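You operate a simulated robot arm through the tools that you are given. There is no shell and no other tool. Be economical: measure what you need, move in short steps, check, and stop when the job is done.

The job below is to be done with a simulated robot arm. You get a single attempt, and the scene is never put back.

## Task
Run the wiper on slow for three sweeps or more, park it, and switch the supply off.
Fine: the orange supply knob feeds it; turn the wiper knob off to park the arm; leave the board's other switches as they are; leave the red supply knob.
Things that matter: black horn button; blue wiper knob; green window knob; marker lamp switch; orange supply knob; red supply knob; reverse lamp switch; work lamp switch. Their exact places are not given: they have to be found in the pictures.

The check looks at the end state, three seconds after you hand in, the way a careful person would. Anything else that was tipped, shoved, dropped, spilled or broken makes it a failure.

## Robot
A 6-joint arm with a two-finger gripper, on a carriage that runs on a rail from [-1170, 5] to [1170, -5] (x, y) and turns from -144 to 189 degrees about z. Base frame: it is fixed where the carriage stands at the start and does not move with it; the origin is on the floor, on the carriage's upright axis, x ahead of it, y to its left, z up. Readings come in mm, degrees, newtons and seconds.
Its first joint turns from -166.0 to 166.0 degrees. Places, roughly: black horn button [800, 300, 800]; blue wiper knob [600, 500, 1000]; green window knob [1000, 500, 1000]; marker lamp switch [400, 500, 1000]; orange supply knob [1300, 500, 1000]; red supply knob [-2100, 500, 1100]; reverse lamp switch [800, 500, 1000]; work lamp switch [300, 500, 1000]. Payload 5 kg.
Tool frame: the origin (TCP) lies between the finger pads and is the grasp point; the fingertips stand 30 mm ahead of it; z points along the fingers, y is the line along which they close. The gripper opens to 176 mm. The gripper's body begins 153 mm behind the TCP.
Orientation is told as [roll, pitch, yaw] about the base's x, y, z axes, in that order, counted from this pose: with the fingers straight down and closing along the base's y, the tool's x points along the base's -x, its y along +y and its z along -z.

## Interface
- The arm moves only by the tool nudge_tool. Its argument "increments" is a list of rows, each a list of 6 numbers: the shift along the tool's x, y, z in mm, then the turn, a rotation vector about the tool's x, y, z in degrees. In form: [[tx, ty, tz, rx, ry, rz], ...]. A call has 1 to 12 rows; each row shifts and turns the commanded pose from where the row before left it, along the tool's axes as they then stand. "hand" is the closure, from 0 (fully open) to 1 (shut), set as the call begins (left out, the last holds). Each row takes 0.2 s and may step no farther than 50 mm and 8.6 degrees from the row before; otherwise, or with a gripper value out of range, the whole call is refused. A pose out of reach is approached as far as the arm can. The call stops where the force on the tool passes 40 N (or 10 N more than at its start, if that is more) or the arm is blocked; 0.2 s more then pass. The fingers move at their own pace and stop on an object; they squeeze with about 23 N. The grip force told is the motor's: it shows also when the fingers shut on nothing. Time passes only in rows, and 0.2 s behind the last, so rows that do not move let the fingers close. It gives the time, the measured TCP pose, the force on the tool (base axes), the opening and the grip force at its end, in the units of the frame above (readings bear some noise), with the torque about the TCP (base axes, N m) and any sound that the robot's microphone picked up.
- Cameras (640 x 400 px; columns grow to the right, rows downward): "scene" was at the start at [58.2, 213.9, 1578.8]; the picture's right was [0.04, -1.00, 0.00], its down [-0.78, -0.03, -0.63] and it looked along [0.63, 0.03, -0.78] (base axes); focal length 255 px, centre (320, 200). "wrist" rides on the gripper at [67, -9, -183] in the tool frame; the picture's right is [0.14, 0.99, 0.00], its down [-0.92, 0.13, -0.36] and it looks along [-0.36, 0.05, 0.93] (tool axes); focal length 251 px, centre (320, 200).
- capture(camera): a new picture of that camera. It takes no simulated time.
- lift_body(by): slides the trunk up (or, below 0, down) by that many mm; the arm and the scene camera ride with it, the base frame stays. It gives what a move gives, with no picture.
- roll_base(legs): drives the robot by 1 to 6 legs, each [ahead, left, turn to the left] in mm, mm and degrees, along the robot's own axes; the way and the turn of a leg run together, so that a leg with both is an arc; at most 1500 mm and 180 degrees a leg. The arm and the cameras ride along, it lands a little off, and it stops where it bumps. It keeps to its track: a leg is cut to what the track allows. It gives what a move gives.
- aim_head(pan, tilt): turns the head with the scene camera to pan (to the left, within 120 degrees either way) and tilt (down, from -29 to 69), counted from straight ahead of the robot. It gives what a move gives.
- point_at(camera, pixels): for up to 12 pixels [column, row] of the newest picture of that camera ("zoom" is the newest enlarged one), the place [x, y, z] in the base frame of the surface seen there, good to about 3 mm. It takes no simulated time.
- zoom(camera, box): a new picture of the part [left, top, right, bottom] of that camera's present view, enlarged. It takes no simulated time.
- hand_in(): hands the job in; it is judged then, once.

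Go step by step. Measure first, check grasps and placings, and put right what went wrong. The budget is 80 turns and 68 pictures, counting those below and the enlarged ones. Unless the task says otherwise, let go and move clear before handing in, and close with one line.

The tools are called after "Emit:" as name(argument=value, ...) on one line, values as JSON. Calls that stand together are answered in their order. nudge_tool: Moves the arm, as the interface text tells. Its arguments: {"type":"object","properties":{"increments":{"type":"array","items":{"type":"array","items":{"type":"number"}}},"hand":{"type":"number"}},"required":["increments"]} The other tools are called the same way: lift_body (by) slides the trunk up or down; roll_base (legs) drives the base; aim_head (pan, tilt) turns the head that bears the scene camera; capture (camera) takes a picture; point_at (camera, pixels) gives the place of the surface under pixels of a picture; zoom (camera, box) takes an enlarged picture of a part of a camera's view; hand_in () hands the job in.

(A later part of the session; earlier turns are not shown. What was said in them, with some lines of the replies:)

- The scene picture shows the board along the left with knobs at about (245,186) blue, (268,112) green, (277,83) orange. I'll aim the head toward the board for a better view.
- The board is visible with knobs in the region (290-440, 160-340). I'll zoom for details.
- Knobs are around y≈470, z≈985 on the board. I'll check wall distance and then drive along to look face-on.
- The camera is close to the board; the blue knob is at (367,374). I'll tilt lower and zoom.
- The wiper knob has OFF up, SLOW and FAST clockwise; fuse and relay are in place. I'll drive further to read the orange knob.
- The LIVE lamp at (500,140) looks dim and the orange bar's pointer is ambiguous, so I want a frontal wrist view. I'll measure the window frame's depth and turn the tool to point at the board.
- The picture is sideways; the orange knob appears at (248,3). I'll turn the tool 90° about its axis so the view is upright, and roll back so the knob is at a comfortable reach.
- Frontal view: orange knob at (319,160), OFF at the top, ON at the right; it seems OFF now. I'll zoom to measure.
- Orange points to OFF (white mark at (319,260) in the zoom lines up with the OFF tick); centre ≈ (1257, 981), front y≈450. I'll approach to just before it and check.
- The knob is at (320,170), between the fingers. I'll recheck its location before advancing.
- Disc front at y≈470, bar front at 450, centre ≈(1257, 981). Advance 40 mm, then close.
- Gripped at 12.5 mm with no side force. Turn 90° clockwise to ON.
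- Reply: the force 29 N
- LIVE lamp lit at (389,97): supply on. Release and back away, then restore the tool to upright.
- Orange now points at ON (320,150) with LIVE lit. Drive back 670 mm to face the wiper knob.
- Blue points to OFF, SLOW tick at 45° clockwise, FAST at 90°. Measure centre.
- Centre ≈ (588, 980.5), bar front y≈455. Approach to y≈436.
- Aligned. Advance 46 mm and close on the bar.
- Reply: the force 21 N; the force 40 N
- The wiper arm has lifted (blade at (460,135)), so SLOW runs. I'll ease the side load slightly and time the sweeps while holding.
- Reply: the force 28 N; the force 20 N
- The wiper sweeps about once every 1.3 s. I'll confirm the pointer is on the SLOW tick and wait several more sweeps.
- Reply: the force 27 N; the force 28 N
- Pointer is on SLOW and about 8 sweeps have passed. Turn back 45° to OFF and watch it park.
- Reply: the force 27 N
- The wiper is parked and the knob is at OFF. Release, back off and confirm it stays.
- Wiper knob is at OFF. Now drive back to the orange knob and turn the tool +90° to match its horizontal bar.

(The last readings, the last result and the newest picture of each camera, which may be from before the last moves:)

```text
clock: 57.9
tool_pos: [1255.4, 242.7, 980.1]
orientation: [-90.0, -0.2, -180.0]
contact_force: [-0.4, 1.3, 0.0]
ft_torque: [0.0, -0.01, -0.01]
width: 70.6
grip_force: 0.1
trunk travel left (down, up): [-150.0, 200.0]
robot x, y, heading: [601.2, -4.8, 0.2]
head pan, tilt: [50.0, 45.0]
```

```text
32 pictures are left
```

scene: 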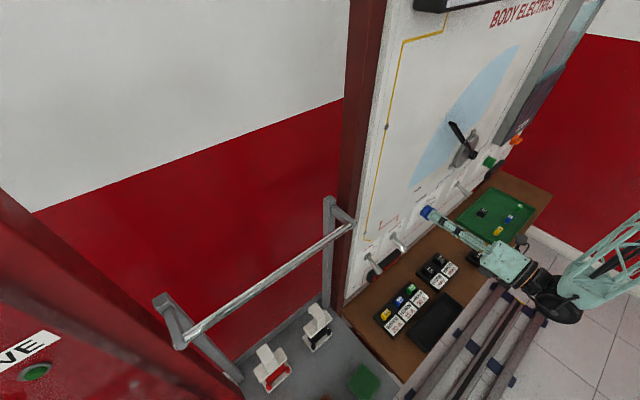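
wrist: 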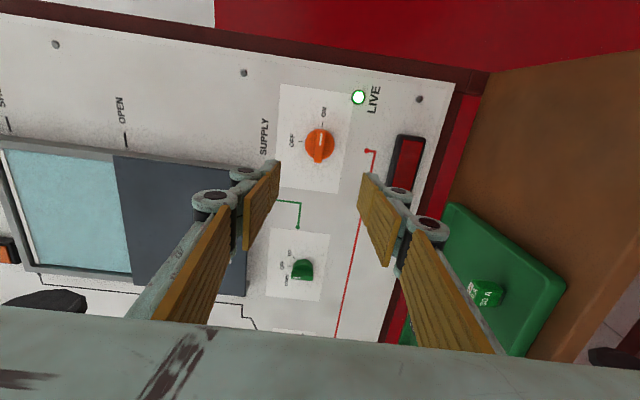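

Aligned (knob at (319,146)). Advance to y≈433 and grip.

Emit:
nudge_tool(increments=[[1.5, 0, 40, 0, 0, 0], [0, 0, 40, 0, 0, 0], [0, 0, 40, 0, 0, 0], [0, 0, 40, 0, 0, 0], [0, 0, 30, 0, 0, 0], [0, 0, 0, 0, 0, 0]])

Emit:
nudge_tool(increments=[[0, 0, 0, 0, 0, 0], [0, 0, 0, 0, 0, 0], [0, 0, 0, 0, 0, 0], [0, 0, 0, 0, 0, 0]], hand=1)

Emit:
capture(camera="wrist")

```text
clock: 59.3
tool_pos: [1256.4, 434.0, 978.5]
orientation: [-89.9, 0.0, -180.0]
contact_force: [-0.9, 0.2, 0.2]
ft_torque: [0.0, 0.0, -0.04]
width: 70.6
grip_force: 0.0
trunk travel left (down, up): [-150.0, 200.0]
robot x, y, heading: [604.7, -0.4, 0.0]
head pan, tilt: [50.0, 45.0]
```

```text
clock: 60.3
tool_pos: [1256.9, 433.8, 980.3]
orientation: [-90.0, 0.1, -180.0]
contact_force: [1.2, 3.7, 8.9]
ft_torque: [0.17, -0.02, 0.1]
width: 12.5
grip_force: 45.1
trunk travel left (down, up): [-150.0, 200.0]
robot x, y, heading: [606.7, -4.7, -0.0]
head pan, tilt: [50.0, 45.0]
```

```text
31 pictures are left
```

wrist: 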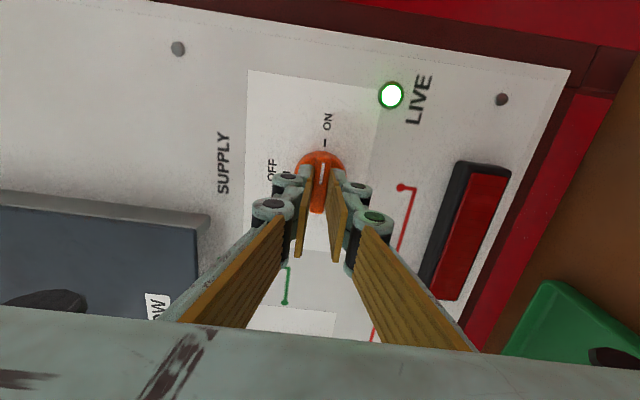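

Gripped (12.5 mm). Turn back 90° to OFF.

Emit:
nudge_tool(increments=[[0, 0, 0, 0, 0, -8.2], [0, 0, 0, 0, 0, -8.2], [0, 0, 0, 0, 0, -8.2], [0, 0, 0, 0, 0, -8.2], [0, 0, 0, 0, 0, -8.2], [0, 0, 0, 0, 0, -8.2], [0, 0, 0, 0, 0, -8.2], [0, 0, 0, 0, 0, -8.2], [0, 0, 0, 0, 0, -8.2], [0, 0, 0, 0, 0, -8.2], [0, 0, 0, 0, 0, -8], [0, 0, 0, 0, 0, 0]])

Emit:
capture(camera="wrist")

```text
clock: 62.9
tool_pos: [1256.5, 432.3, 979.9]
orientation: [87.9, 89.9, -2.1]
contact_force: [15.5, 21.4, 15.5]
ft_torque: [0.18, 0.1, -0.42]
width: 12.5
grip_force: 44.7
trunk travel left (down, up): [-150.0, 200.0]
robot x, y, heading: [607.9, -1.2, 0.1]
head pan, tilt: [50.0, 45.0]
```

```text
30 pictures are left
```

wrist: 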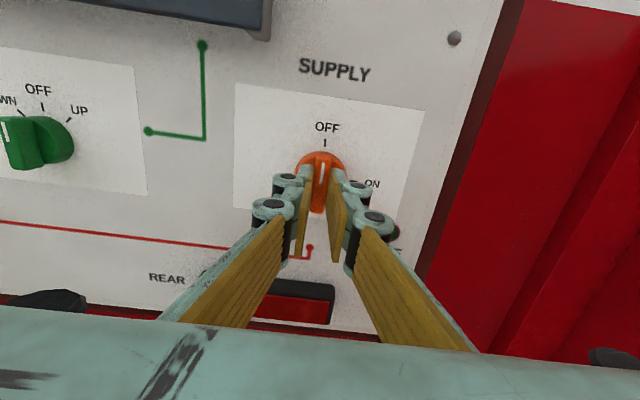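

The bar points to OFF. Release, back off and check the lamp and all switches.

Emit:
nudge_tool(increments=[[0, 0, 0, 0, 0, 0], [0, 0, 0, 0, 0, 0], [0, 0, 0, 0, 0, 0]], hand=0.6)

Emit:
nudge_tool(increments=[[0, 0, -30, 0, 0, 0], [0, 0, -40, 0, 0, 0], [0, 0, -40, 0, 0, 0], [0, 0, -40, 0, 0, 0], [0, 0, -40, 0, 0, 0]])

Emit:
capture(camera="wrist")

Emit:
aim_head(pan=90, tilt=55)

Emit:
capture(camera="scene")

```text
clock: 63.7
tool_pos: [1255.9, 433.3, 979.9]
orientation: [-35.7, 90.1, -125.5]
contact_force: [0.5, -0.3, -0.4]
ft_torque: [0.03, 0.02, 0.02]
width: 70.3
grip_force: 0.0
trunk travel left (down, up): [-150.0, 200.0]
robot x, y, heading: [598.9, 2.4, 0.1]
head pan, tilt: [50.0, 45.0]
```

```text
clock: 64.9
tool_pos: [1257.1, 242.5, 978.8]
orientation: [6.7, 90.0, -83.4]
contact_force: [0.2, 0.3, 0.2]
ft_torque: [0.02, -0.02, 0.05]
width: 70.5
grip_force: 0.1
trunk travel left (down, up): [-150.0, 200.0]
robot x, y, heading: [603.0, -1.8, -0.2]
head pan, tilt: [50.0, 45.0]
```

```text
29 pictures are left
```

wrist: 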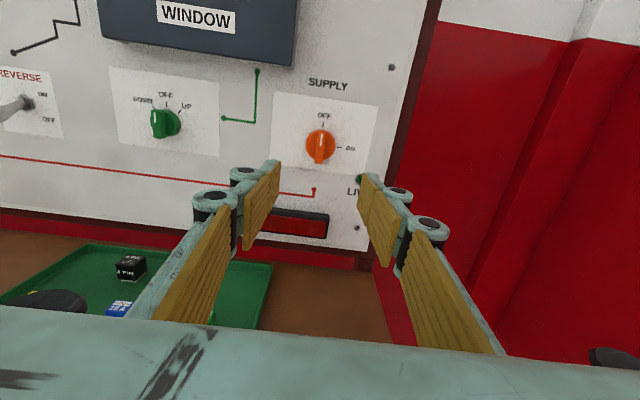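

```text
clock: 66.0
tool_pos: [1257.4, 243.3, 978.1]
orientation: [-35.2, 90.1, -125.2]
contact_force: [0.0, 0.2, -0.6]
ft_torque: [0.04, 0.02, -0.03]
width: 70.2
grip_force: 0.1
trunk travel left (down, up): [-150.0, 200.0]
robot x, y, heading: [602.3, -4.4, 0.0]
head pan, tilt: [90.0, 55.0]
```

```text
28 pictures are left
```

scene: 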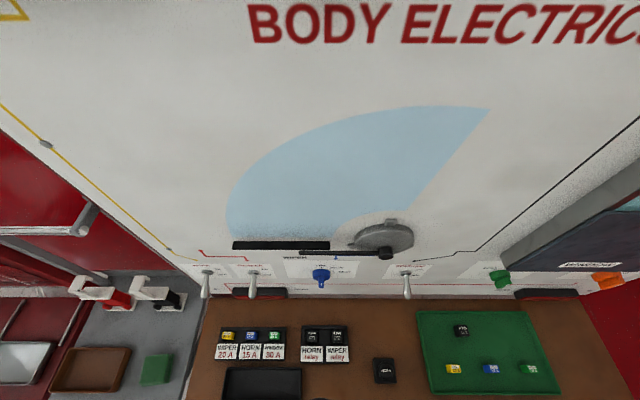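

The orange knob is at OFF with the LIVE lamp dark, the wiper is parked at its OFF setting, and everything else looks unchanged. The gripper is clear, so I'm handing in.

Emit:
hand_in()

```text
The job is handed in.
```

I ran the wiper on SLOW for about eight sweeps, parked it with its knob at OFF, switched the orange supply off (LIVE lamp dark), and left the other switches alone.
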